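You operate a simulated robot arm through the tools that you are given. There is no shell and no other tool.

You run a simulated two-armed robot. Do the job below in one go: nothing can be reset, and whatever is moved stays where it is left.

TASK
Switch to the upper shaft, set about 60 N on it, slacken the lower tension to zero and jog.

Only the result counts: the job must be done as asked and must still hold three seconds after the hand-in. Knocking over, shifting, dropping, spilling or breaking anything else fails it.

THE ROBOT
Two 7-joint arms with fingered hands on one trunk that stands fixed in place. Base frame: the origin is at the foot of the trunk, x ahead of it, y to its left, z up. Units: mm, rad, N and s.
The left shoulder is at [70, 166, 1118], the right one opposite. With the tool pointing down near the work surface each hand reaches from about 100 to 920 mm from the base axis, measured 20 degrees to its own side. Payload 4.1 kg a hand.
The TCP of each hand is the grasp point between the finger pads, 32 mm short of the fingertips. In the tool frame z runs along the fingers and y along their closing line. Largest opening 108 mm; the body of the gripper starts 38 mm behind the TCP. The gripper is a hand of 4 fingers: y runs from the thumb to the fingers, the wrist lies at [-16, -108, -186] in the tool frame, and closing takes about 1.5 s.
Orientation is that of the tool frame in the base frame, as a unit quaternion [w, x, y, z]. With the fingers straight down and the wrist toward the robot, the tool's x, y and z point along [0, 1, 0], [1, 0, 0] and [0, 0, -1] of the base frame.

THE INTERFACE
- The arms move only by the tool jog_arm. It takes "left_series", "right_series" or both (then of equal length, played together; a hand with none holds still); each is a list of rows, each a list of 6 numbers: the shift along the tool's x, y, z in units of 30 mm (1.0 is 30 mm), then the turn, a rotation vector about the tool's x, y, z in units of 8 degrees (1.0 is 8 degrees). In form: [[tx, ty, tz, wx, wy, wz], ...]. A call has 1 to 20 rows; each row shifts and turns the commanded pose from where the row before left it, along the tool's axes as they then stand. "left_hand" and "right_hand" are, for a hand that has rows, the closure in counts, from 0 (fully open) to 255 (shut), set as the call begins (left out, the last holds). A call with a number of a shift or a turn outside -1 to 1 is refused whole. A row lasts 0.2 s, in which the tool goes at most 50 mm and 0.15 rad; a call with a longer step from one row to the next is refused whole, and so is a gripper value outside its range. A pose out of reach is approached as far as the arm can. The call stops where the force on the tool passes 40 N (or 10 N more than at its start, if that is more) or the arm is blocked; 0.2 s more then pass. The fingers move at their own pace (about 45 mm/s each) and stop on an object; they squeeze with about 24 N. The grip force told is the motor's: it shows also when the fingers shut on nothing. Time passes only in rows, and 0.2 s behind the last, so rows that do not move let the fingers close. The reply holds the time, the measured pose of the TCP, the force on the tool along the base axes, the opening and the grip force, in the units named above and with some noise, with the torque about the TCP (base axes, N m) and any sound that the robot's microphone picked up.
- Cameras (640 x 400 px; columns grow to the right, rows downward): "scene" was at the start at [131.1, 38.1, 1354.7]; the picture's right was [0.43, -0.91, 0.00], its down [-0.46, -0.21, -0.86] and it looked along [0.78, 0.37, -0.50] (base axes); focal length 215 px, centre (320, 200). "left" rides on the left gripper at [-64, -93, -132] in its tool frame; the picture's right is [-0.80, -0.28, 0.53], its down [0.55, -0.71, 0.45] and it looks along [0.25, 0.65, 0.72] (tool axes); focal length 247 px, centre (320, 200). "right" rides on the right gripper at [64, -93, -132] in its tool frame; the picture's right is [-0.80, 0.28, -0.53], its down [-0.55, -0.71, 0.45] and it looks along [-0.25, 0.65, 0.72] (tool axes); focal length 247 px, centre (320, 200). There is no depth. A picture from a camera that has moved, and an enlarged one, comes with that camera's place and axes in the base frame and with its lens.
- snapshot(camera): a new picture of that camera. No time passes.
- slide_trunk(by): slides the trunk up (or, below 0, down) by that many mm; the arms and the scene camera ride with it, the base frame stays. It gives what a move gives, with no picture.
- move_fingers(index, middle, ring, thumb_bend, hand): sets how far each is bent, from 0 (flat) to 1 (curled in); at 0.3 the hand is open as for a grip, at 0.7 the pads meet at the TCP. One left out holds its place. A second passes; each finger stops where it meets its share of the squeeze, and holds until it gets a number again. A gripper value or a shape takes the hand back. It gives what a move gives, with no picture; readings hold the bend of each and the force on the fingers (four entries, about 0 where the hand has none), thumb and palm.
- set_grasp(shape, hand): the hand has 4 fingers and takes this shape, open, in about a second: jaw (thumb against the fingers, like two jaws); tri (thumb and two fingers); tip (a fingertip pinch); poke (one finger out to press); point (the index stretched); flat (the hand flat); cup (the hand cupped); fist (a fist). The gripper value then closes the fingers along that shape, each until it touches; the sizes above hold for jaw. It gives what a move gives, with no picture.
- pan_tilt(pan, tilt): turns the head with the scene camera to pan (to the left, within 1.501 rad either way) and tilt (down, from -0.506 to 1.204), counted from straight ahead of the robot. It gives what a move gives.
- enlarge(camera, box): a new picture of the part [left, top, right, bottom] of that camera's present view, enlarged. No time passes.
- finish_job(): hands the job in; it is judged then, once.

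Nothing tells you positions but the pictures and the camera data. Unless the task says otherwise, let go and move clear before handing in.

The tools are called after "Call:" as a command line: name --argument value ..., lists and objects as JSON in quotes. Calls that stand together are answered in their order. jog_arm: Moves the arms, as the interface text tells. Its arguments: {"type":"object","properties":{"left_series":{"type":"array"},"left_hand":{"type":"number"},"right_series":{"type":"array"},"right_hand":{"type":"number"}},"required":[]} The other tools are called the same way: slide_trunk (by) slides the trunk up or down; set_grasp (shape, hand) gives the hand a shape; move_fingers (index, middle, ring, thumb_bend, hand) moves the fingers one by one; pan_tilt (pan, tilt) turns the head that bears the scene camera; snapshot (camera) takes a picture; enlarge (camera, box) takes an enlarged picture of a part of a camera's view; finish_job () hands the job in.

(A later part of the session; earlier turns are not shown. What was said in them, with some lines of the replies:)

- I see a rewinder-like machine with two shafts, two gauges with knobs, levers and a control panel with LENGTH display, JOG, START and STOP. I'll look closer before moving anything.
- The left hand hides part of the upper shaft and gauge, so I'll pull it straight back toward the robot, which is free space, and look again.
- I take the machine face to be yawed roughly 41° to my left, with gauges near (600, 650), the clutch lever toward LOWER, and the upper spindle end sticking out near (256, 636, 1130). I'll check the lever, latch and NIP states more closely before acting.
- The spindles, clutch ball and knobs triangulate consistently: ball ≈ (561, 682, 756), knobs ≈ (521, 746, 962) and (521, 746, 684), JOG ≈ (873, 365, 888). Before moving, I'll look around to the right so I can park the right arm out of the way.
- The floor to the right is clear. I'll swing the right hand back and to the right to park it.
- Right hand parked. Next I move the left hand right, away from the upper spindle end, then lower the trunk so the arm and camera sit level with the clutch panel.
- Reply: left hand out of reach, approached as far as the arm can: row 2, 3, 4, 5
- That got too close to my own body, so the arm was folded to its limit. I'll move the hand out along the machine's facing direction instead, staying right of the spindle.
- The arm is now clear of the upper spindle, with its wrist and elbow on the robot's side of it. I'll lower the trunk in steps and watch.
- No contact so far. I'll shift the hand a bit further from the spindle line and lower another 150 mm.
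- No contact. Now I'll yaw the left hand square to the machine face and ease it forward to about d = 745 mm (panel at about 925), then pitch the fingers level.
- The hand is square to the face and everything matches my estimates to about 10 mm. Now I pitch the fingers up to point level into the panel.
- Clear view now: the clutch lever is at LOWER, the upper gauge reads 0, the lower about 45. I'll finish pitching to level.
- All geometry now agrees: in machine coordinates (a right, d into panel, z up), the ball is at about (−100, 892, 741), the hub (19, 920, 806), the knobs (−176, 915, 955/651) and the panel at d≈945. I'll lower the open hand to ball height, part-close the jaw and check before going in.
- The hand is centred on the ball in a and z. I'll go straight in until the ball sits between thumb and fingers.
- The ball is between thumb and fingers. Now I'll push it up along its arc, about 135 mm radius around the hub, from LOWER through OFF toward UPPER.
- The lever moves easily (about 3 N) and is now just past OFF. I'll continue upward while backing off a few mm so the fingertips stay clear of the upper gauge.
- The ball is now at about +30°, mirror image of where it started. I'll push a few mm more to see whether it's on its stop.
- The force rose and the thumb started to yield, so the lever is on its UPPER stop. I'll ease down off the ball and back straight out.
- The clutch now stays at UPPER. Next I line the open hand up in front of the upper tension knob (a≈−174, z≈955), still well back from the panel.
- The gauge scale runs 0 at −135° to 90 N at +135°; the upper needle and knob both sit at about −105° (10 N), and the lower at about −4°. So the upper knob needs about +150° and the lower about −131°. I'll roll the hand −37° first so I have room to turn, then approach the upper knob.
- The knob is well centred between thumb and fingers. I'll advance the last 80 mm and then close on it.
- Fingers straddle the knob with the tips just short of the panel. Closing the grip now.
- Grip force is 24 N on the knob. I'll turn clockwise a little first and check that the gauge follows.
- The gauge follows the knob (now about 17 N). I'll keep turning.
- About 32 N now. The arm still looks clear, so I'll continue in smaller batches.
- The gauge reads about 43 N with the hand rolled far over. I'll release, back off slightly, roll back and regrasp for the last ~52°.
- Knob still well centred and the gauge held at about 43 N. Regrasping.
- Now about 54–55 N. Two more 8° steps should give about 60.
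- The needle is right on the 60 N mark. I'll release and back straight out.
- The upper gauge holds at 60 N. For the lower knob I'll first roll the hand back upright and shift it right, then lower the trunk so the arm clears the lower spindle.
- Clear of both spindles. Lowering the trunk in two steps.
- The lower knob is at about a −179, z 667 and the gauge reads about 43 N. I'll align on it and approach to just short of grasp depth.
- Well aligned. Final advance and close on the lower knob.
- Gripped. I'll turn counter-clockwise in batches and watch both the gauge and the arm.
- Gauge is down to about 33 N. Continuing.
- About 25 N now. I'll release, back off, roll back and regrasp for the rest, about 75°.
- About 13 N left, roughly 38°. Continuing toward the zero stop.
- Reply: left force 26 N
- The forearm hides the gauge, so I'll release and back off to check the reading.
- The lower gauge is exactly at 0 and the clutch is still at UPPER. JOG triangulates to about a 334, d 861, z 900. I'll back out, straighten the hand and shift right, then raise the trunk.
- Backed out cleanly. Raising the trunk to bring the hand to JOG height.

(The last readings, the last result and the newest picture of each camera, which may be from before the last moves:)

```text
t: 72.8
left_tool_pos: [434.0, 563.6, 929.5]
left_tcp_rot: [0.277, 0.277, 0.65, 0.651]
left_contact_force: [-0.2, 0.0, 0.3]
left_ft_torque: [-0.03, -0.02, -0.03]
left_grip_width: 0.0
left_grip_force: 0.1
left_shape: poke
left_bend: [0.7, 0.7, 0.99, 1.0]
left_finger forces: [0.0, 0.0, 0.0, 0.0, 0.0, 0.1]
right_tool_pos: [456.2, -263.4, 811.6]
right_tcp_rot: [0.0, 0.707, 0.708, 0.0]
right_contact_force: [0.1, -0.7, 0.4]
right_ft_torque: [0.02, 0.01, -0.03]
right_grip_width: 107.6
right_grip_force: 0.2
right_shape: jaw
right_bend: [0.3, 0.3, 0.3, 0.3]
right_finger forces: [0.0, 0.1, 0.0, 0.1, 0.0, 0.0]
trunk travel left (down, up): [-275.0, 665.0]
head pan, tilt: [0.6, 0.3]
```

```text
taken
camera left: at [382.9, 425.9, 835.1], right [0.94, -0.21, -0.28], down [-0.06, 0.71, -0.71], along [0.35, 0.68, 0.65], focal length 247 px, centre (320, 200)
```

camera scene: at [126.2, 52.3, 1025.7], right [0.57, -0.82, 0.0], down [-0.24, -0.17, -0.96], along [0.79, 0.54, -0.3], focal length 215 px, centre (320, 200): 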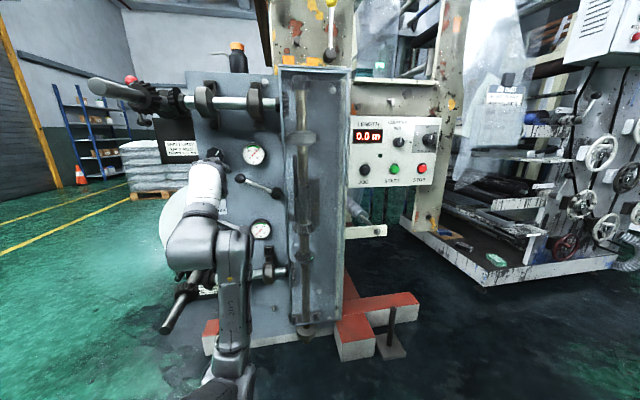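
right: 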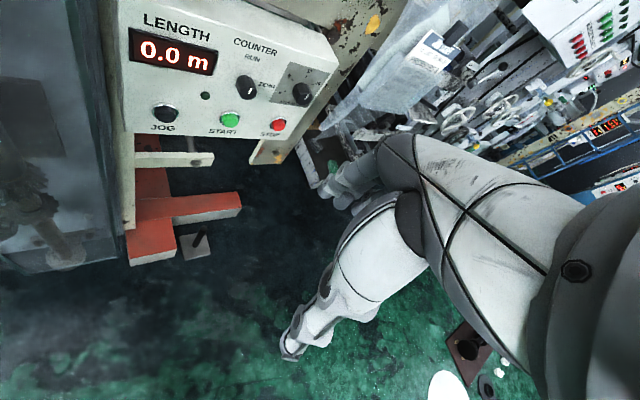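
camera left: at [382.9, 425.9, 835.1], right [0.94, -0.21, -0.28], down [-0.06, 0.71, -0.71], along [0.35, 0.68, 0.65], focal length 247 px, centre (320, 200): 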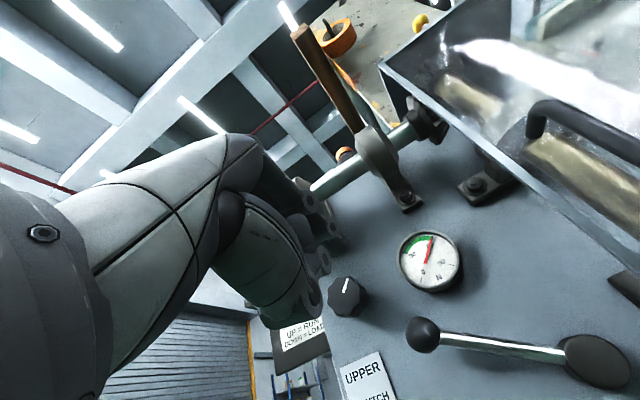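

Call:
enlarge --camera "left" --box '[220, 130, 396, 240]'

Call:
enlarge --camera "left" --box '[220, 220, 396, 330]'

Call:
enlarge --camera "scene" --box '[160, 130, 288, 210]'

Call:
enlarge --camera "scene" --box '[340, 110, 452, 180]'

```text
3.64 times, centred on (308, 185) of left
camera zoom: at [382.9, 425.9, 835.1], right [0.94, -0.21, -0.28], down [-0.06, 0.71, -0.71], along [0.35, 0.68, 0.65], focal length 898 px, centre (364, 254)
```

zoom: 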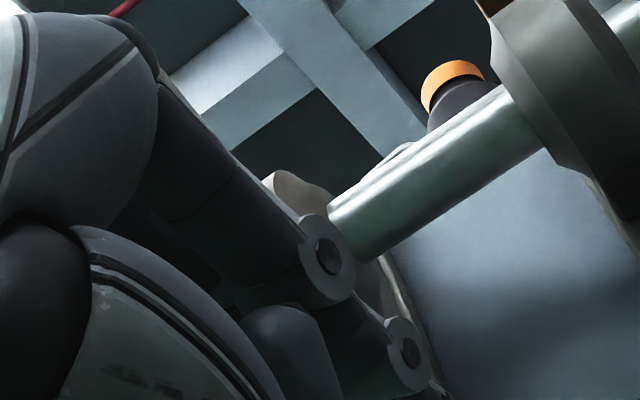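

```text
3.64 times, centred on (308, 275) of left
camera zoom: at [382.9, 425.9, 835.1], right [0.94, -0.21, -0.28], down [-0.06, 0.71, -0.71], along [0.35, 0.68, 0.65], focal length 898 px, centre (364, -73)
```

zoom: 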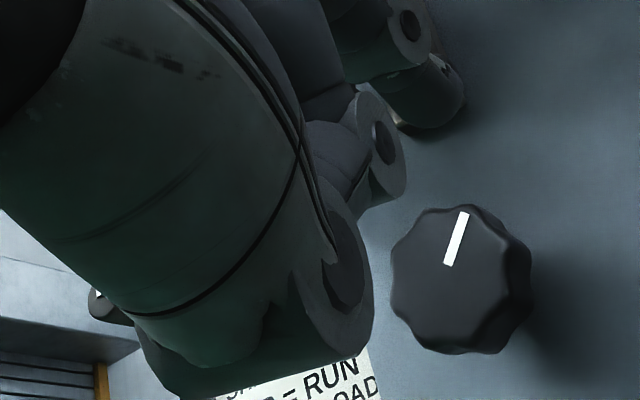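

```text
5.00 times, centred on (224, 170) of scene
camera zoom: at [126.2, 52.3, 1025.7], right [0.57, -0.82, 0.0], down [-0.24, -0.17, -0.96], along [0.79, 0.54, -0.3], focal length 1073 px, centre (800, 350)
```

zoom: 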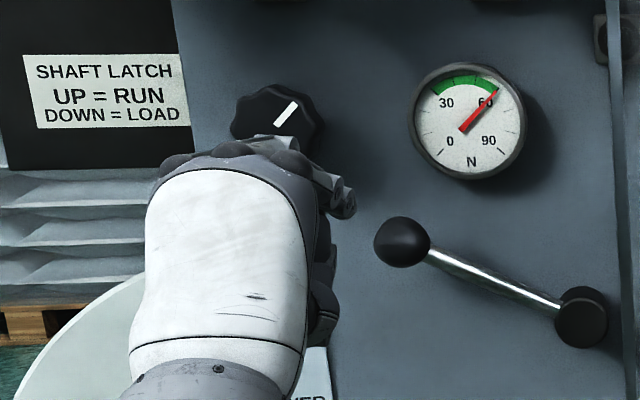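

```text
5.71 times, centred on (396, 145) of scene
camera zoom: at [126.2, 52.3, 1025.7], right [0.57, -0.82, 0.0], down [-0.24, -0.17, -0.96], along [0.79, 0.54, -0.3], focal length 1227 px, centre (-114, 514)
```

zoom: 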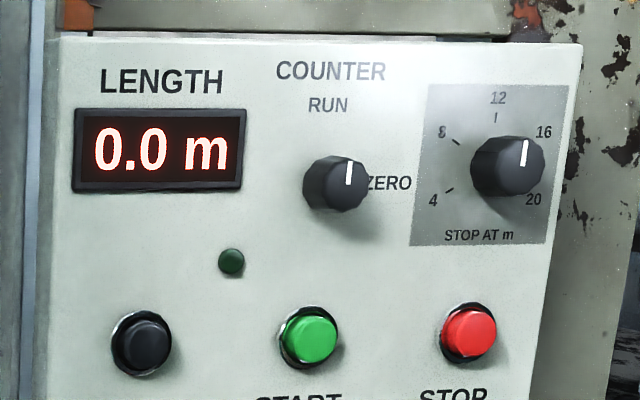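

The upper gauge stays at 60 N and the clutch at UPPER. The poke fingertip sits about 32 mm ahead of the TCP. I'll back off a little, yaw the hand to the right to keep the arm comfortable, then cross in front of the guard.

Call:
jog_arm --left_series '[[0, 0, -0.7, 0, 0, 0], [0, 0, -0.6, 0, 0, 0], [0, 0, 0, 0, -1, 0], [0, 0, 0, 0, -1, 0], [0, 0, 0, 0, -1, 0], [0, 0, 0, 0, -1, 0], [0, 0, 0, 0, -1, 0]]'

Call:
snapshot --camera "scene"

```text
t: 74.4
left_tool_pos: [405.3, 536.6, 928.8]
left_tcp_rot: [0.484, 0.484, 0.516, 0.516]
left_contact_force: [0.7, -0.7, -0.3]
left_ft_torque: [-0.01, -0.04, -0.02]
left_grip_width: 0.0
left_grip_force: 0.0
left_shape: poke
left_bend: [0.7, 0.7, 0.99, 1.0]
left_finger forces: [0.0, 0.0, 0.0, 0.1, 0.0, 0.0]
right_tool_pos: [455.8, -262.9, 811.8]
right_tcp_rot: [0.0, 0.706, 0.708, 0.0]
right_contact_force: [0.3, 0.7, 0.9]
right_ft_torque: [0.0, -0.01, -0.01]
right_grip_width: 107.4
right_grip_force: 0.1
right_shape: jaw
right_bend: [0.3, 0.3, 0.3, 0.3]
right_finger forces: [0.0, 0.1, 0.0, 0.0, 0.0, 0.1]
trunk travel left (down, up): [-275.0, 665.0]
head pan, tilt: [0.6, 0.3]
```

```text
taken
camera scene: at [126.0, 52.4, 1025.7], right [0.57, -0.82, 0.0], down [-0.24, -0.17, -0.96], along [0.79, 0.54, -0.3], focal length 215 px, centre (320, 200)
```

scene: 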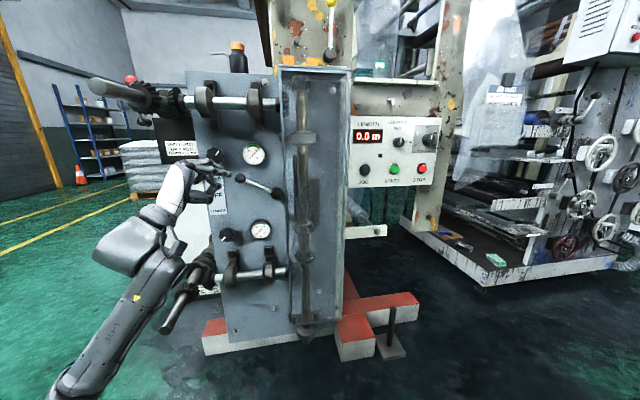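

Call:
jog_arm --left_series '[[-0.917, 0, 0.775, 0, 0, 0], [-0.917, 0, 0.775, 0, 0, 0], [-0.917, 0, 0.775, 0, 0, 0], [-0.917, 0, 0.775, 0, 0, 0], [-0.917, 0, 0.775, 0, 0, 0], [-0.917, 0, 0.775, 0, 0, 0]]'

Call:
snapshot --camera "scene"

Call:
snapshot --camera "left"

```text
t: 75.8
left_tool_pos: [554.4, 379.9, 929.2]
left_tcp_rot: [0.483, 0.483, 0.516, 0.516]
left_contact_force: [-0.5, 0.2, -0.2]
left_ft_torque: [0.0, 0.0, 0.01]
left_grip_width: 0.0
left_grip_force: 0.1
left_shape: poke
left_bend: [0.7, 0.7, 0.99, 1.0]
left_finger forces: [0.1, 0.0, 0.0, 0.0, 0.1, 0.1]
right_tool_pos: [457.1, -263.9, 810.8]
right_tcp_rot: [-0.001, 0.707, 0.707, 0.0]
right_contact_force: [-0.3, 0.0, -0.8]
right_ft_torque: [-0.01, 0.0, 0.01]
right_grip_width: 107.7
right_grip_force: 0.1
right_shape: jaw
right_bend: [0.3, 0.3, 0.3, 0.3]
right_finger forces: [0.0, 0.0, 0.1, 0.0, 0.0, 0.1]
trunk travel left (down, up): [-275.0, 665.0]
head pan, tilt: [0.6, 0.3]
```

```text
taken
camera scene: at [126.4, 52.1, 1025.6], right [0.57, -0.82, 0.0], down [-0.24, -0.17, -0.96], along [0.79, 0.54, -0.3], focal length 215 px, centre (320, 200)
```

scene: 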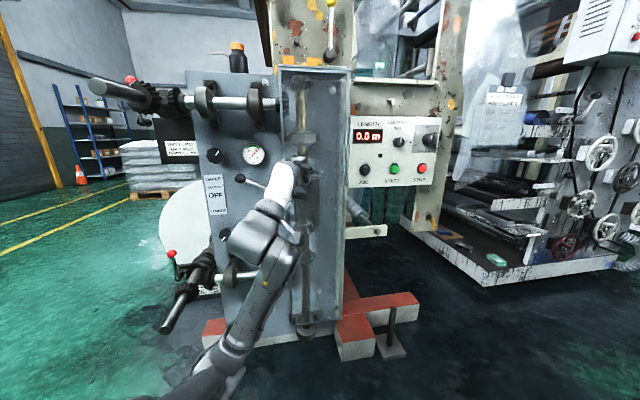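

```text
taken
camera left: at [427.9, 306.7, 835.1], right [0.58, -0.76, -0.28], down [0.41, 0.58, -0.71], along [0.7, 0.3, 0.65], focal length 247 px, centre (320, 200)
```

left: 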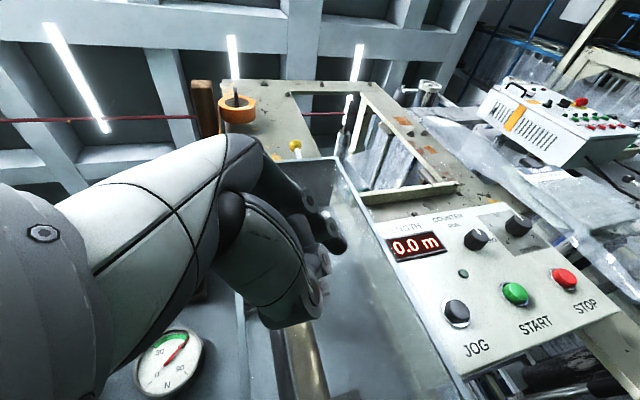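

Crossing cleanly; the JOG button is in the hand camera's view. Continuing right.

Call:
jog_arm --left_series '[[-0.917, 0, 0.775, 0, 0, 0], [-0.917, 0, 0.775, 0, 0, 0], [-0.917, 0, 0.775, 0, 0, 0], [-0.917, 0, 0.775, 0, 0, 0], [-0.917, 0, 0.775, 0, 0, 0], [-0.917, 0, 0.775, 0, 0, 0]]'

Call:
snapshot --camera "scene"

Call:
snapshot --camera "left"

```text
t: 77.2
left_tool_pos: [705.8, 226.8, 930.1]
left_tcp_rot: [0.483, 0.485, 0.515, 0.516]
left_contact_force: [0.1, 0.0, 0.3]
left_ft_torque: [0.03, 0.0, 0.02]
left_grip_width: 0.0
left_grip_force: 0.0
left_shape: poke
left_bend: [0.7, 0.7, 0.99, 1.0]
left_finger forces: [0.0, 0.0, 0.0, 0.0, 0.0, 0.0]
right_tool_pos: [454.6, -262.7, 811.0]
right_tcp_rot: [0.0, 0.707, 0.708, 0.0]
right_contact_force: [-0.5, 0.2, 0.4]
right_ft_torque: [-0.01, 0.0, 0.0]
right_grip_width: 107.5
right_grip_force: 0.0
right_shape: jaw
right_bend: [0.3, 0.3, 0.3, 0.3]
right_finger forces: [0.1, 0.0, 0.1, 0.0, 0.0, 0.1]
trunk travel left (down, up): [-275.0, 665.0]
head pan, tilt: [0.6, 0.3]
```

```text
taken
camera scene: at [126.3, 51.9, 1025.6], right [0.57, -0.82, 0.0], down [-0.24, -0.17, -0.96], along [0.79, 0.54, -0.3], focal length 215 px, centre (320, 200)
```

scene: 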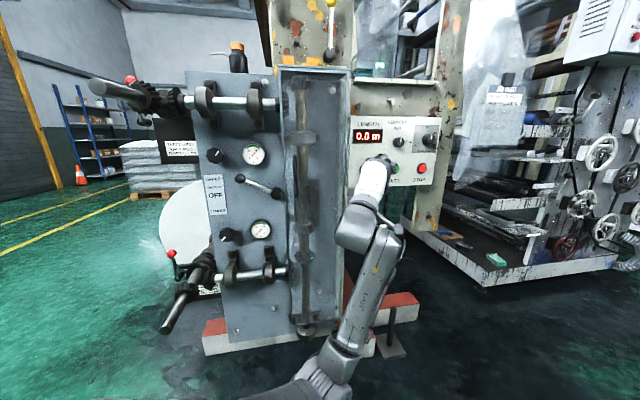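

```text
taken
camera left: at [578.9, 153.9, 835.2], right [0.58, -0.76, -0.28], down [0.41, 0.58, -0.71], along [0.7, 0.3, 0.65], focal length 247 px, centre (320, 200)
```

left: 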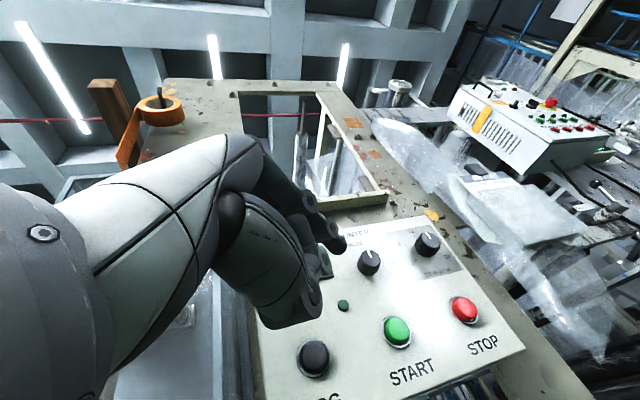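

Now yaw back to face the control panel squarely.

Call:
jog_arm --left_series '[[0, 0, 0, 0, 1, 0], [0, 0, 0, 0, 1, 0], [0, 0, 0, 0, 1, 0], [0, 0, 0, 0, 1, 0], [0, 0, 0, 0, 1, 0], [0, -1, 0, 0, 0, 0]]'

Call:
snapshot --camera "scene"

Call:
snapshot --camera "left"

```text
t: 78.6
left_tool_pos: [703.7, 225.4, 897.4]
left_tcp_rot: [0.277, 0.279, 0.651, 0.65]
left_contact_force: [0.6, 0.0, -0.3]
left_ft_torque: [0.01, 0.0, 0.0]
left_grip_width: 0.0
left_grip_force: 0.1
left_shape: poke
left_bend: [0.7, 0.7, 0.99, 1.0]
left_finger forces: [0.0, 0.1, 0.0, 0.1, 0.0, 0.1]
right_tool_pos: [455.6, -263.8, 811.2]
right_tcp_rot: [0.0, 0.706, 0.708, 0.001]
right_contact_force: [-0.2, -0.4, 0.6]
right_ft_torque: [0.02, 0.01, 0.04]
right_grip_width: 107.6
right_grip_force: 0.0
right_shape: jaw
right_bend: [0.3, 0.3, 0.3, 0.3]
right_finger forces: [0.0, 0.0, 0.0, 0.0, 0.1, 0.1]
trunk travel left (down, up): [-275.0, 665.0]
head pan, tilt: [0.6, 0.3]
```

```text
taken
camera scene: at [126.3, 52.2, 1025.7], right [0.57, -0.82, 0.0], down [-0.24, -0.17, -0.96], along [0.79, 0.54, -0.3], focal length 215 px, centre (320, 200)
```

scene: 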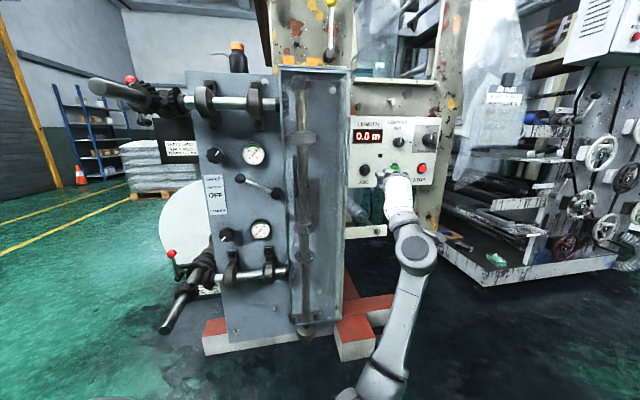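

```text
taken
camera left: at [654.1, 88.7, 803.6], right [0.94, -0.21, -0.28], down [-0.06, 0.71, -0.71], along [0.35, 0.68, 0.65], focal length 247 px, centre (320, 200)
```

left: 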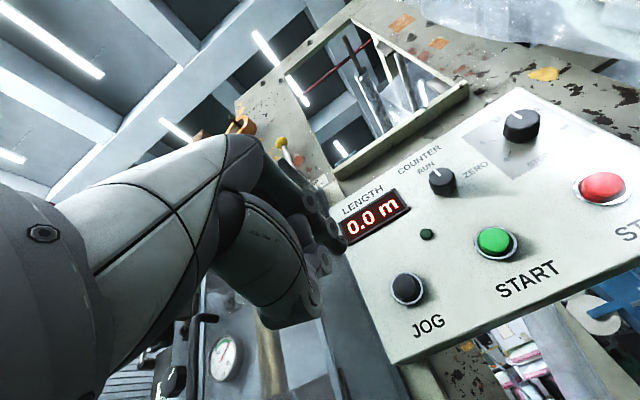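

Call:
enlarge --camera "left" --box '[260, 180, 452, 300]'

Call:
enlarge --camera "scene" --box '[340, 130, 452, 200]'

```text
3.33 times, centred on (356, 240) of left
camera zoom: at [654.1, 88.7, 803.6], right [0.94, -0.21, -0.28], down [-0.06, 0.71, -0.71], along [0.35, 0.68, 0.65], focal length 823 px, centre (200, 67)
```

zoom: 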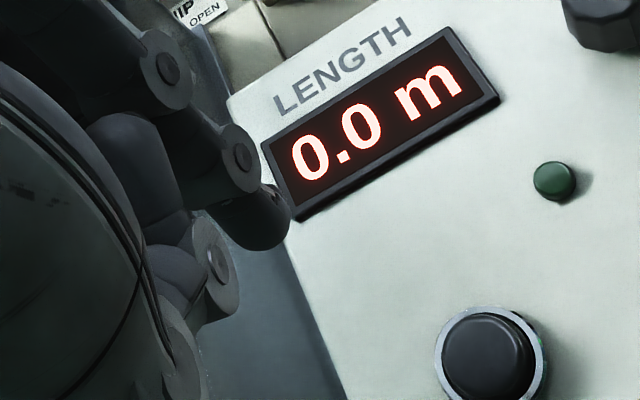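

```text
5.71 times, centred on (396, 165) of scene
camera zoom: at [126.3, 52.2, 1025.7], right [0.57, -0.82, 0.0], down [-0.24, -0.17, -0.96], along [0.79, 0.54, -0.3], focal length 1227 px, centre (-114, 400)
```

zoom: 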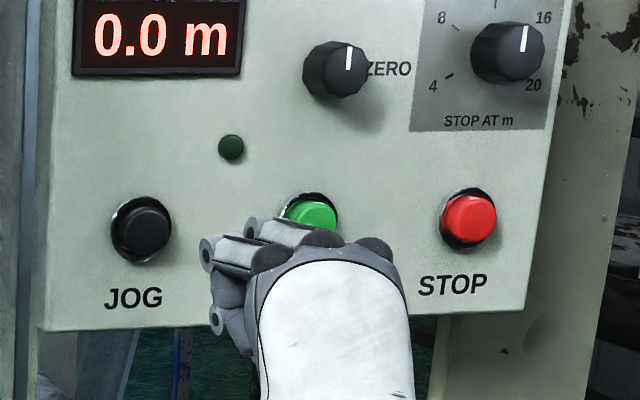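

The fingertip (px 341, 249) and the JOG button line up along the tool axis within a few mm. I'll advance to about 25 mm short of the button and re-check.

Call:
jog_arm --left_series '[[-0.1, 0, 0.5, 0, 0, 0], [0, 0, 1, 0, 0, 0], [0, 0, 1, 0, 0, 0], [0, 0, 1, 0, 0, 0], [0, 0, 0.9, 0, 0, 0]]'

Call:
snapshot --camera "left"

Call:
enlarge --camera "left" --box '[280, 180, 440, 280]'

Call:
enlarge --camera "scene" --box '[340, 130, 452, 200]'

```text
t: 79.8
left_tool_pos: [799.8, 315.8, 898.3]
left_tcp_rot: [0.278, 0.278, 0.65, 0.65]
left_contact_force: [-0.7, -0.3, -0.3]
left_ft_torque: [-0.03, -0.02, 0.01]
left_grip_width: 0.3
left_grip_force: 0.0
left_shape: poke
left_bend: [0.7, 0.7, 0.99, 1.0]
left_finger forces: [0.0, 0.1, 0.0, 0.0, 0.0, 0.0]
right_tool_pos: [455.1, -264.4, 810.4]
right_tcp_rot: [0.0, 0.706, 0.708, 0.0]
right_contact_force: [0.5, 0.3, -0.1]
right_ft_torque: [-0.01, -0.01, 0.01]
right_grip_width: 107.6
right_grip_force: 0.1
right_shape: jaw
right_bend: [0.3, 0.3, 0.3, 0.3]
right_finger forces: [0.1, 0.0, 0.0, 0.0, 0.1, 0.1]
trunk travel left (down, up): [-275.0, 665.0]
head pan, tilt: [0.6, 0.3]
```

```text
taken
camera left: at [750.4, 177.8, 805.3], right [0.94, -0.21, -0.28], down [-0.06, 0.71, -0.71], along [0.35, 0.68, 0.65], focal length 247 px, centre (320, 200)
```

left: 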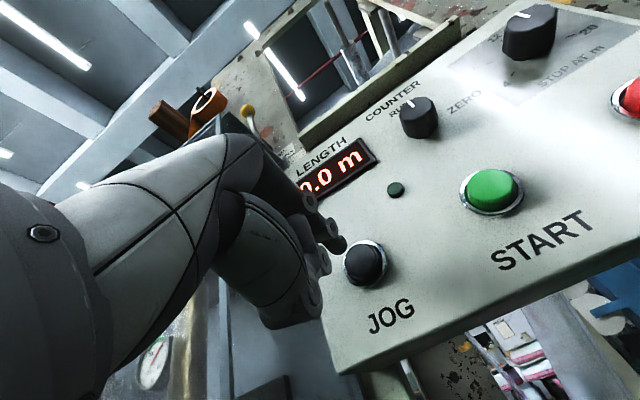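

```text
4.00 times, centred on (360, 230) of left
camera zoom: at [750.4, 177.8, 805.3], right [0.94, -0.21, -0.28], down [-0.06, 0.71, -0.71], along [0.35, 0.68, 0.65], focal length 988 px, centre (160, 80)
```

zoom: 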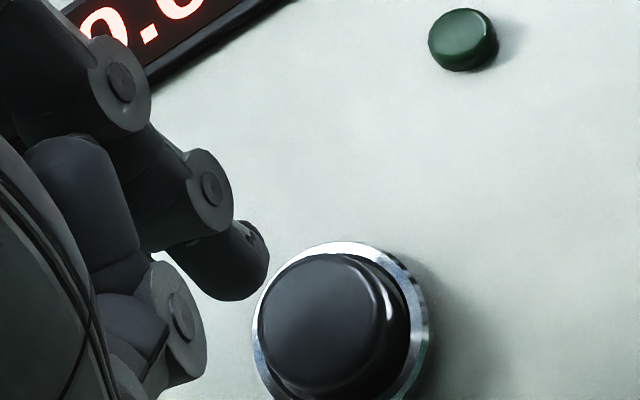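

```text
5.71 times, centred on (396, 165) of scene
camera zoom: at [126.4, 52.4, 1025.6], right [0.57, -0.82, 0.0], down [-0.24, -0.17, -0.96], along [0.79, 0.54, -0.3], focal length 1227 px, centre (-114, 400)
```

zoom: 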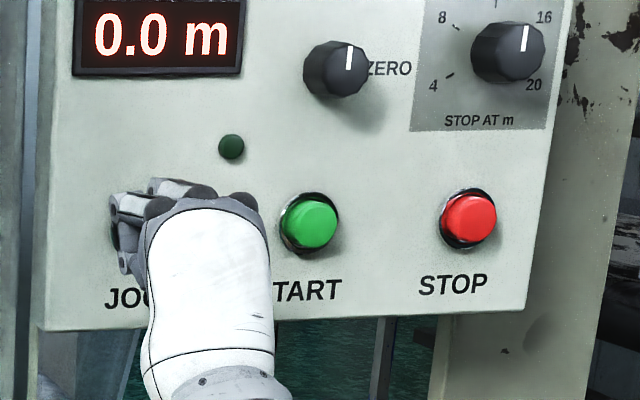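

The button front is at about (339, 857, 894), with the fingertip about 30 mm short and slightly high. I'll nudge it down and press in gently.

Call:
jog_arm --left_series '[[-0.05, -0.13, 0.4, 0, 0, 0], [0, 0, 0.4, 0, 0, 0], [0, 0, 0.15, 0, 0, 0]]'

Call:
enlarge --camera "left" --box '[280, 180, 440, 280]'

Call:
enlarge --camera "scene" --box '[340, 110, 452, 180]'

```text
t: 80.6
left_tool_pos: [822.5, 334.7, 894.7]
left_tcp_rot: [0.277, 0.278, 0.65, 0.651]
left_contact_force: [0.2, -0.6, -0.7]
left_ft_torque: [-0.02, -0.03, -0.01]
left_grip_width: 0.0
left_grip_force: 0.2
left_shape: poke
left_bend: [0.7, 0.7, 0.99, 1.0]
left_finger forces: [1.0, 0.0, 0.0, 0.0, 0.1, 0.0]
right_tool_pos: [455.2, -264.7, 812.1]
right_tcp_rot: [0.0, 0.706, 0.708, 0.0]
right_contact_force: [-0.3, 0.6, -0.1]
right_ft_torque: [0.01, 0.01, -0.02]
right_grip_width: 107.6
right_grip_force: 0.1
right_shape: jaw
right_bend: [0.3, 0.3, 0.3, 0.3]
right_finger forces: [0.0, 0.1, 0.0, 0.0, 0.0, 0.1]
trunk travel left (down, up): [-275.0, 665.0]
head pan, tilt: [0.6, 0.3]
```

```text
4.00 times, centred on (360, 230) of left
camera zoom: at [772.5, 196.1, 801.1], right [0.94, -0.21, -0.28], down [-0.06, 0.71, -0.71], along [0.35, 0.68, 0.65], focal length 988 px, centre (160, 80)
```

zoom: 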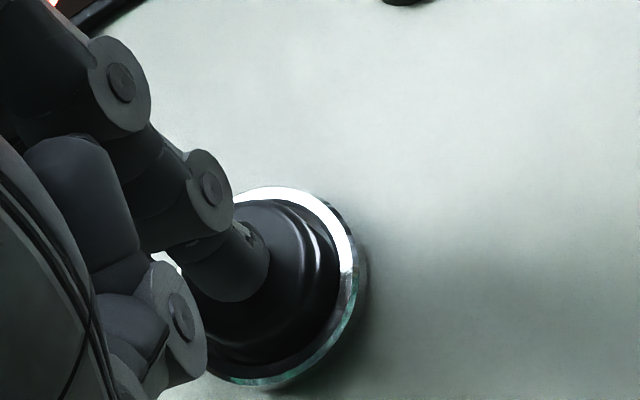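

```text
5.71 times, centred on (396, 145) of scene
camera zoom: at [126.2, 52.1, 1025.6], right [0.57, -0.82, 0.0], down [-0.24, -0.17, -0.96], along [0.79, 0.54, -0.3], focal length 1227 px, centre (-114, 514)
```

zoom: 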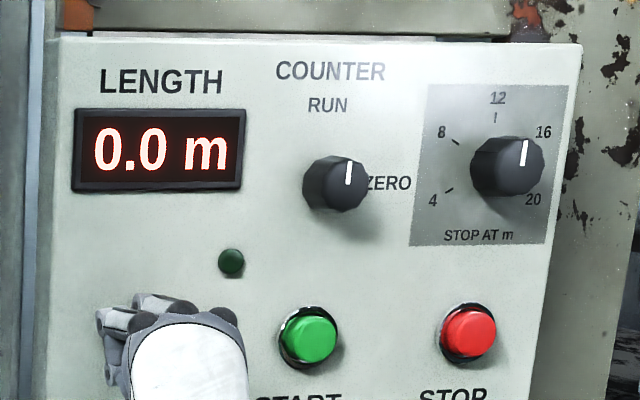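

Fingertip contact (1 N) on the JOG button. Pressing in and holding briefly.

Call:
jog_arm --left_series '[[0, 0, 0.12, 0, 0, 0], [0, 0, 0.12, 0, 0, 0]]'

Call:
enlarge --camera "scene" --box '[340, 110, 452, 180]'

Call:
enlarge --camera "left" --box '[280, 180, 440, 280]'

```text
t: 81.2
left_tool_pos: [828.7, 338.2, 895.4]
left_tcp_rot: [0.278, 0.277, 0.649, 0.651]
left_contact_force: [-11.2, -5.5, -0.8]
left_ft_torque: [-0.03, 0.01, 0.02]
left_grip_width: 0.0
left_grip_force: 0.2
left_shape: poke
left_bend: [0.7, 0.7, 0.99, 1.0]
left_finger forces: [11.1, 0.9, 0.0, 0.0, 0.0, 0.0]
right_tool_pos: [454.4, -263.9, 812.0]
right_tcp_rot: [0.0, 0.706, 0.708, 0.001]
right_contact_force: [0.8, -0.7, -0.5]
right_ft_torque: [0.03, 0.02, 0.04]
right_grip_width: 107.2
right_grip_force: 0.0
right_shape: jaw
right_bend: [0.3, 0.3, 0.3, 0.3]
right_finger forces: [0.0, 0.0, 0.1, 0.0, 0.0, 0.1]
trunk travel left (down, up): [-275.0, 665.0]
head pan, tilt: [0.6, 0.3]
heard: click
```

```text
5.71 times, centred on (396, 145) of scene
camera zoom: at [125.1, 51.5, 1025.8], right [0.57, -0.82, 0.0], down [-0.24, -0.17, -0.96], along [0.79, 0.54, -0.29], focal length 1227 px, centre (-114, 514)
```

zoom: 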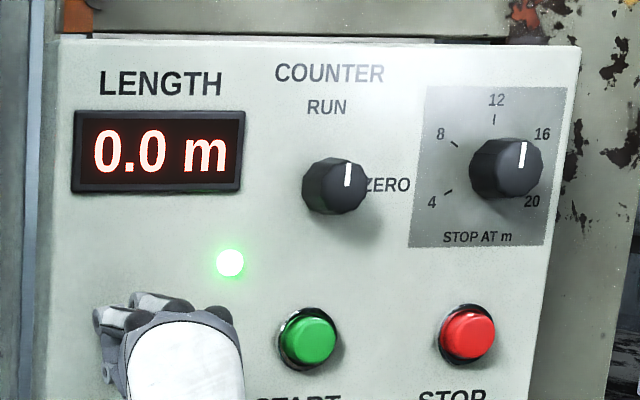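

```text
4.00 times, centred on (360, 230) of left
camera zoom: at [777.3, 200.1, 801.9], right [0.94, -0.21, -0.28], down [-0.06, 0.71, -0.7], along [0.35, 0.68, 0.65], focal length 988 px, centre (160, 80)
```

zoom: 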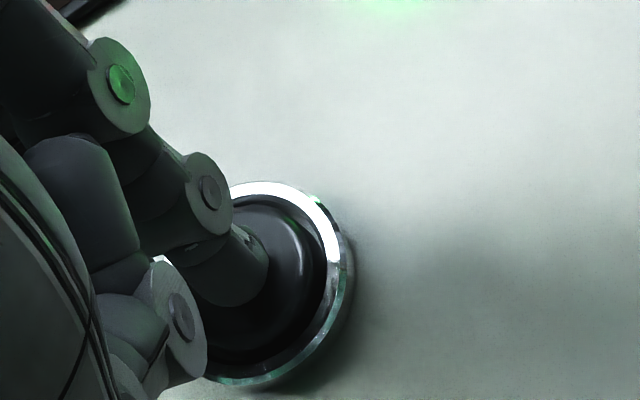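

A click, and the green lamp is lit: the machine is jogging. I'll hold it about 2 s to make a proper jog and watch.

Call:
jog_arm --left_series '[[0, 0, 0, 0, 0, 0], [0, 0, 0, 0, 0, 0], [0, 0, 0, 0, 0, 0], [0, 0, 0, 0, 0, 0], [0, 0, 0, 0, 0, 0], [0, 0, 0, 0, 0, 0], [0, 0, 0, 0, 0, 0], [0, 0, 0, 0, 0, 0]]'

Call:
snapshot --camera "scene"

Call:
enlarge --camera "scene" --box '[340, 110, 452, 180]'

```text
t: 83.0
left_tool_pos: [827.9, 339.2, 894.9]
left_tcp_rot: [0.278, 0.278, 0.65, 0.651]
left_contact_force: [-10.8, -9.1, -2.5]
left_ft_torque: [-0.03, 0.04, -0.12]
left_grip_width: 0.0
left_grip_force: 0.1
left_shape: poke
left_bend: [0.7, 0.7, 0.99, 1.0]
left_finger forces: [13.6, 0.8, 0.0, 0.0, 0.0, 0.0]
right_tool_pos: [454.4, -263.1, 811.4]
right_tcp_rot: [-0.001, 0.707, 0.707, 0.001]
right_contact_force: [0.1, 0.2, 0.0]
right_ft_torque: [-0.02, 0.02, 0.0]
right_grip_width: 107.5
right_grip_force: 0.0
right_shape: jaw
right_bend: [0.3, 0.3, 0.3, 0.3]
right_finger forces: [0.1, 0.1, 0.0, 0.1, 0.1, 0.0]
trunk travel left (down, up): [-275.0, 665.0]
head pan, tilt: [0.6, 0.3]
```

```text
taken
camera scene: at [125.3, 51.2, 1025.8], right [0.57, -0.82, 0.0], down [-0.24, -0.17, -0.96], along [0.79, 0.54, -0.29], focal length 215 px, centre (320, 200)
```

scene: 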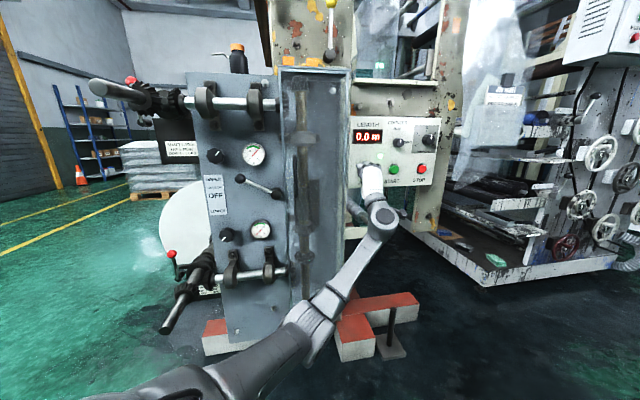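

```text
5.71 times, centred on (396, 145) of scene
camera zoom: at [125.3, 51.2, 1025.8], right [0.57, -0.82, 0.0], down [-0.24, -0.17, -0.96], along [0.79, 0.54, -0.29], focal length 1227 px, centre (-114, 514)
```

zoom: 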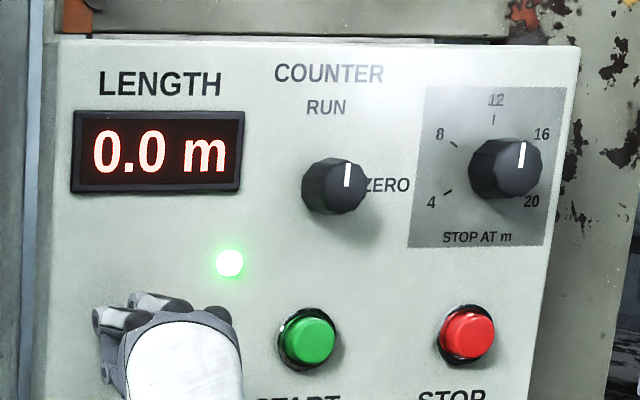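

The lamp stays on while the button is held. I'll compare gear positions over another second to confirm that the upper shaft is turning.

Call:
enlarge --camera "scene" --box '[84, 70, 212, 150]'

Call:
jog_arm --left_series '[[0, 0, 0, 0, 0, 0], [0, 0, 0, 0, 0, 0], [0, 0, 0, 0, 0, 0], [0, 0, 0, 0, 0, 0]]'

Call:
enlarge --camera "scene" --box '[84, 70, 212, 150]'

Call:
enlarge --camera "scene" --box '[340, 110, 452, 180]'

Call:
enlarge --camera "scene" --box '[160, 130, 288, 210]'

```text
5.00 times, centred on (148, 110) of scene
camera zoom: at [125.3, 51.2, 1025.8], right [0.57, -0.82, 0.0], down [-0.24, -0.17, -0.96], along [0.79, 0.54, -0.29], focal length 1073 px, centre (1180, 650)
```

zoom: 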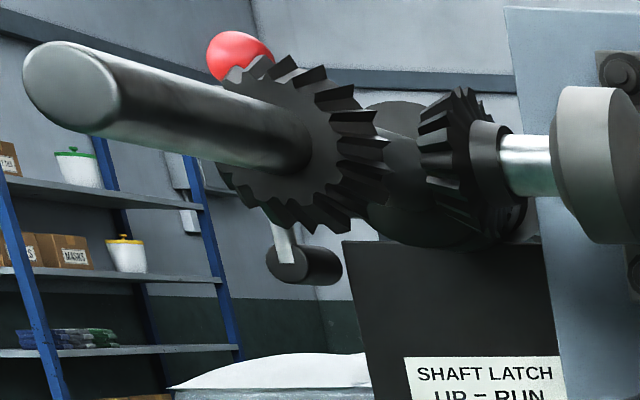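

```text
t: 84.0
left_tool_pos: [828.0, 338.6, 896.5]
left_tcp_rot: [0.277, 0.277, 0.65, 0.651]
left_contact_force: [-11.2, -10.2, -2.4]
left_ft_torque: [-0.01, 0.02, -0.1]
left_grip_width: 0.2
left_grip_force: 0.1
left_shape: poke
left_bend: [0.7, 0.7, 0.99, 1.0]
left_finger forces: [13.7, 0.8, 0.0, 0.1, 0.0, 0.0]
right_tool_pos: [454.1, -263.6, 811.5]
right_tcp_rot: [0.0, 0.707, 0.708, 0.0]
right_contact_force: [-0.2, -0.2, 1.0]
right_ft_torque: [-0.02, 0.05, 0.0]
right_grip_width: 107.5
right_grip_force: 0.1
right_shape: jaw
right_bend: [0.3, 0.3, 0.3, 0.3]
right_finger forces: [0.0, 0.0, 0.1, 0.0, 0.0, 0.0]
trunk travel left (down, up): [-275.0, 665.0]
head pan, tilt: [0.6, 0.3]
```

```text
5.00 times, centred on (148, 110) of scene
camera zoom: at [125.3, 51.1, 1025.8], right [0.57, -0.82, 0.0], down [-0.24, -0.17, -0.96], along [0.79, 0.54, -0.29], focal length 1073 px, centre (1180, 650)
```

zoom: 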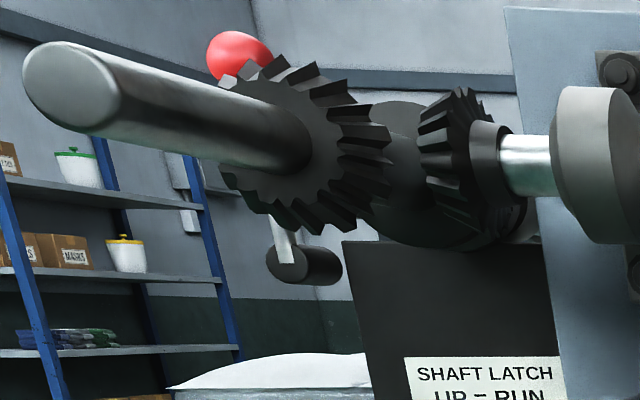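

```text
5.71 times, centred on (396, 145) of scene
camera zoom: at [125.3, 51.1, 1025.8], right [0.57, -0.82, 0.0], down [-0.24, -0.17, -0.96], along [0.79, 0.54, -0.29], focal length 1227 px, centre (-114, 514)
```

zoom: 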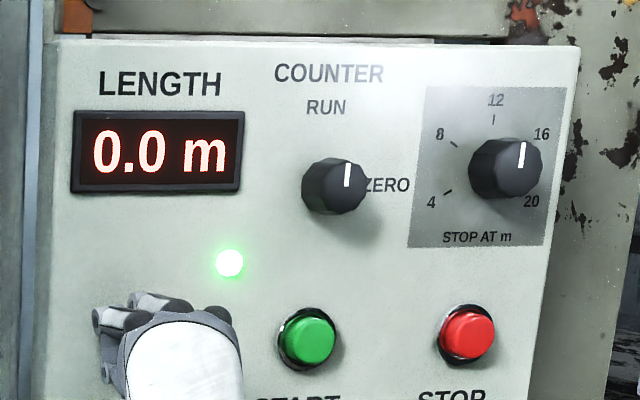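

```text
5.00 times, centred on (224, 170) of scene
camera zoom: at [125.3, 51.1, 1025.8], right [0.57, -0.82, 0.0], down [-0.24, -0.17, -0.96], along [0.79, 0.54, -0.29], focal length 1073 px, centre (800, 350)
```

zoom: 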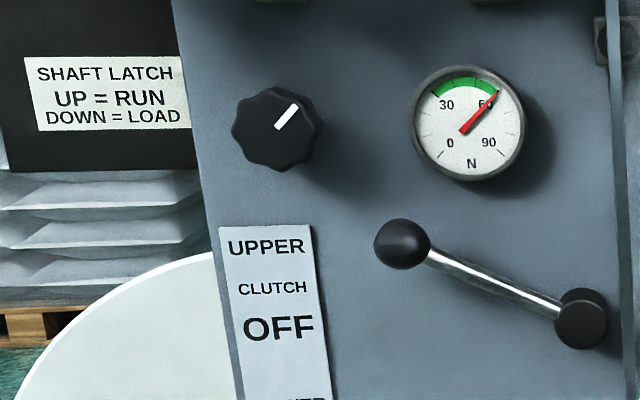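

The upper spindle's gear has turned between frames, so the jog is driving the upper shaft. I'll release the button and back straight out.

Call:
jog_arm --left_series '[[0, 0, -0.5, 0, 0, 0], [0, 0, -1, 0, 0, 0], [0, 0, -1, 0, 0, 0], [0, 0, -1, 0, 0, 0], [0, 0, -1, 0, 0, 0], [0, 0, -1, 0, 0, 0]]'

Call:
snapshot --camera "scene"

Call:
enlarge --camera "scene" --box '[340, 110, 452, 180]'

Call:
enlarge --camera "scene" --box '[180, 130, 308, 210]'

Call:
enlarge --camera "scene" --box '[190, 200, 302, 270]'

```text
t: 85.4
left_tool_pos: [709.4, 224.7, 896.0]
left_tcp_rot: [0.277, 0.278, 0.65, 0.65]
left_contact_force: [0.2, -0.4, -0.6]
left_ft_torque: [0.0, -0.01, 0.04]
left_grip_width: 0.1
left_grip_force: 0.1
left_shape: poke
left_bend: [0.7, 0.7, 0.99, 1.0]
left_finger forces: [0.0, 0.0, 0.0, 0.0, 0.0, 0.0]
right_tool_pos: [455.6, -263.7, 811.2]
right_tcp_rot: [0.0, 0.706, 0.708, 0.0]
right_contact_force: [0.6, 0.3, -0.3]
right_ft_torque: [0.0, -0.02, 0.02]
right_grip_width: 107.8
right_grip_force: 0.1
right_shape: jaw
right_bend: [0.3, 0.3, 0.3, 0.3]
right_finger forces: [0.0, 0.1, 0.0, 0.0, 0.0, 0.1]
trunk travel left (down, up): [-275.0, 665.0]
head pan, tilt: [0.6, 0.3]
```

```text
taken
camera scene: at [126.1, 52.1, 1025.7], right [0.57, -0.82, 0.0], down [-0.24, -0.17, -0.96], along [0.79, 0.54, -0.3], focal length 215 px, centre (320, 200)
```

scene: 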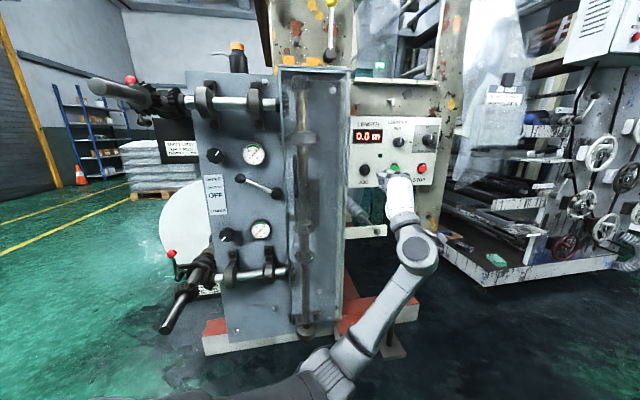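

```text
5.71 times, centred on (396, 145) of scene
camera zoom: at [126.1, 52.1, 1025.7], right [0.57, -0.82, 0.0], down [-0.24, -0.17, -0.96], along [0.79, 0.54, -0.3], focal length 1227 px, centre (-114, 514)
```

zoom: 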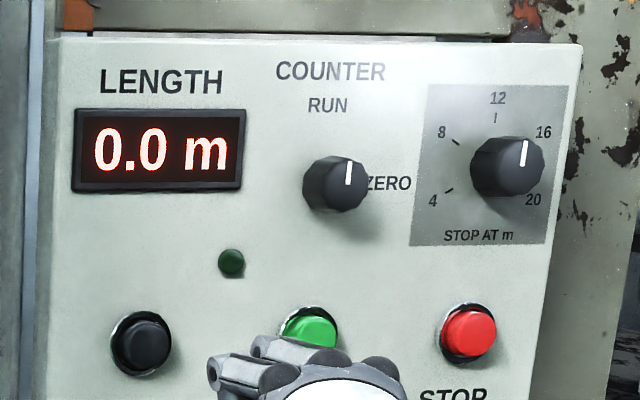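

```text
5.00 times, centred on (244, 170) of scene
camera zoom: at [126.1, 52.1, 1025.7], right [0.57, -0.82, 0.0], down [-0.24, -0.17, -0.96], along [0.79, 0.54, -0.3], focal length 1073 px, centre (700, 350)
```

zoom: 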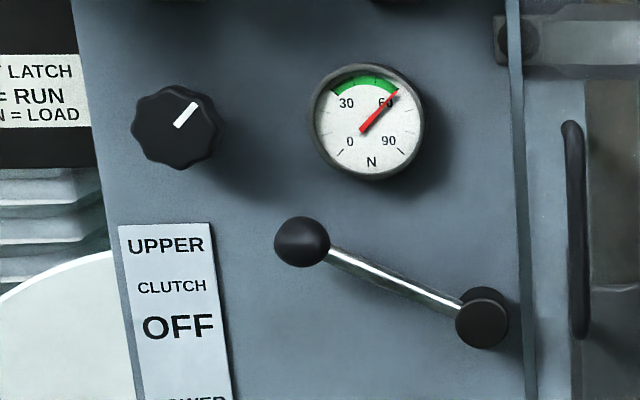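

```text
5.71 times, centred on (246, 235) of scene
camera zoom: at [126.1, 52.1, 1025.7], right [0.57, -0.82, 0.0], down [-0.24, -0.17, -0.96], along [0.79, 0.54, -0.3], focal length 1227 px, centre (743, 0)
```

zoom: 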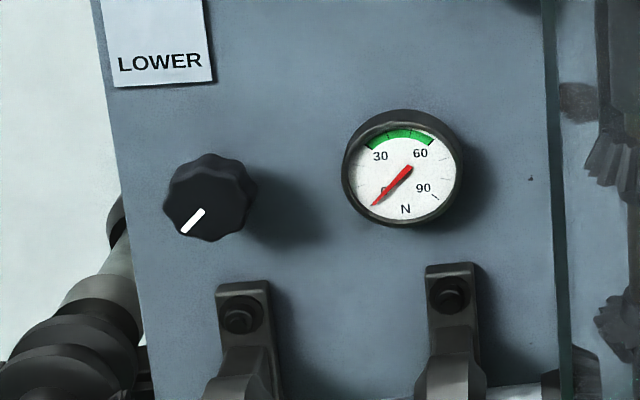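

Everything checks out: clutch at UPPER, upper tension 60 N, lower tension 0. JOG was pressed, the upper shaft turned, and the lamp went off on release. The hand is clear of the machine, so I'm handing in.

Call:
finish_job

```text
The job is handed in.
```

The job is done and handed in; I have not been told the verdict. At my last look before hand-in:

- **Clutch:** the lever is on its UPPER stop, moved up from LOWER.
- **Upper tension:** the needle sits on the 60 N mark, up from about 10 N.
- **Lower tension:** the needle sits on 0, down from about 43 N.
- **Jog:** I held the JOG button in for about 3 seconds. The run lamp came on, the upper spindle's gear turned, and the lamp went off when I let go.

LENGTH still read 0.0 m after the jog. I did not find out why, and I left the counter and the nip lever as they were.

I bumped or moved nothing else, as far as I could see. The left hand is backed off about 160 mm from the buttons, and the right arm is parked to the right.
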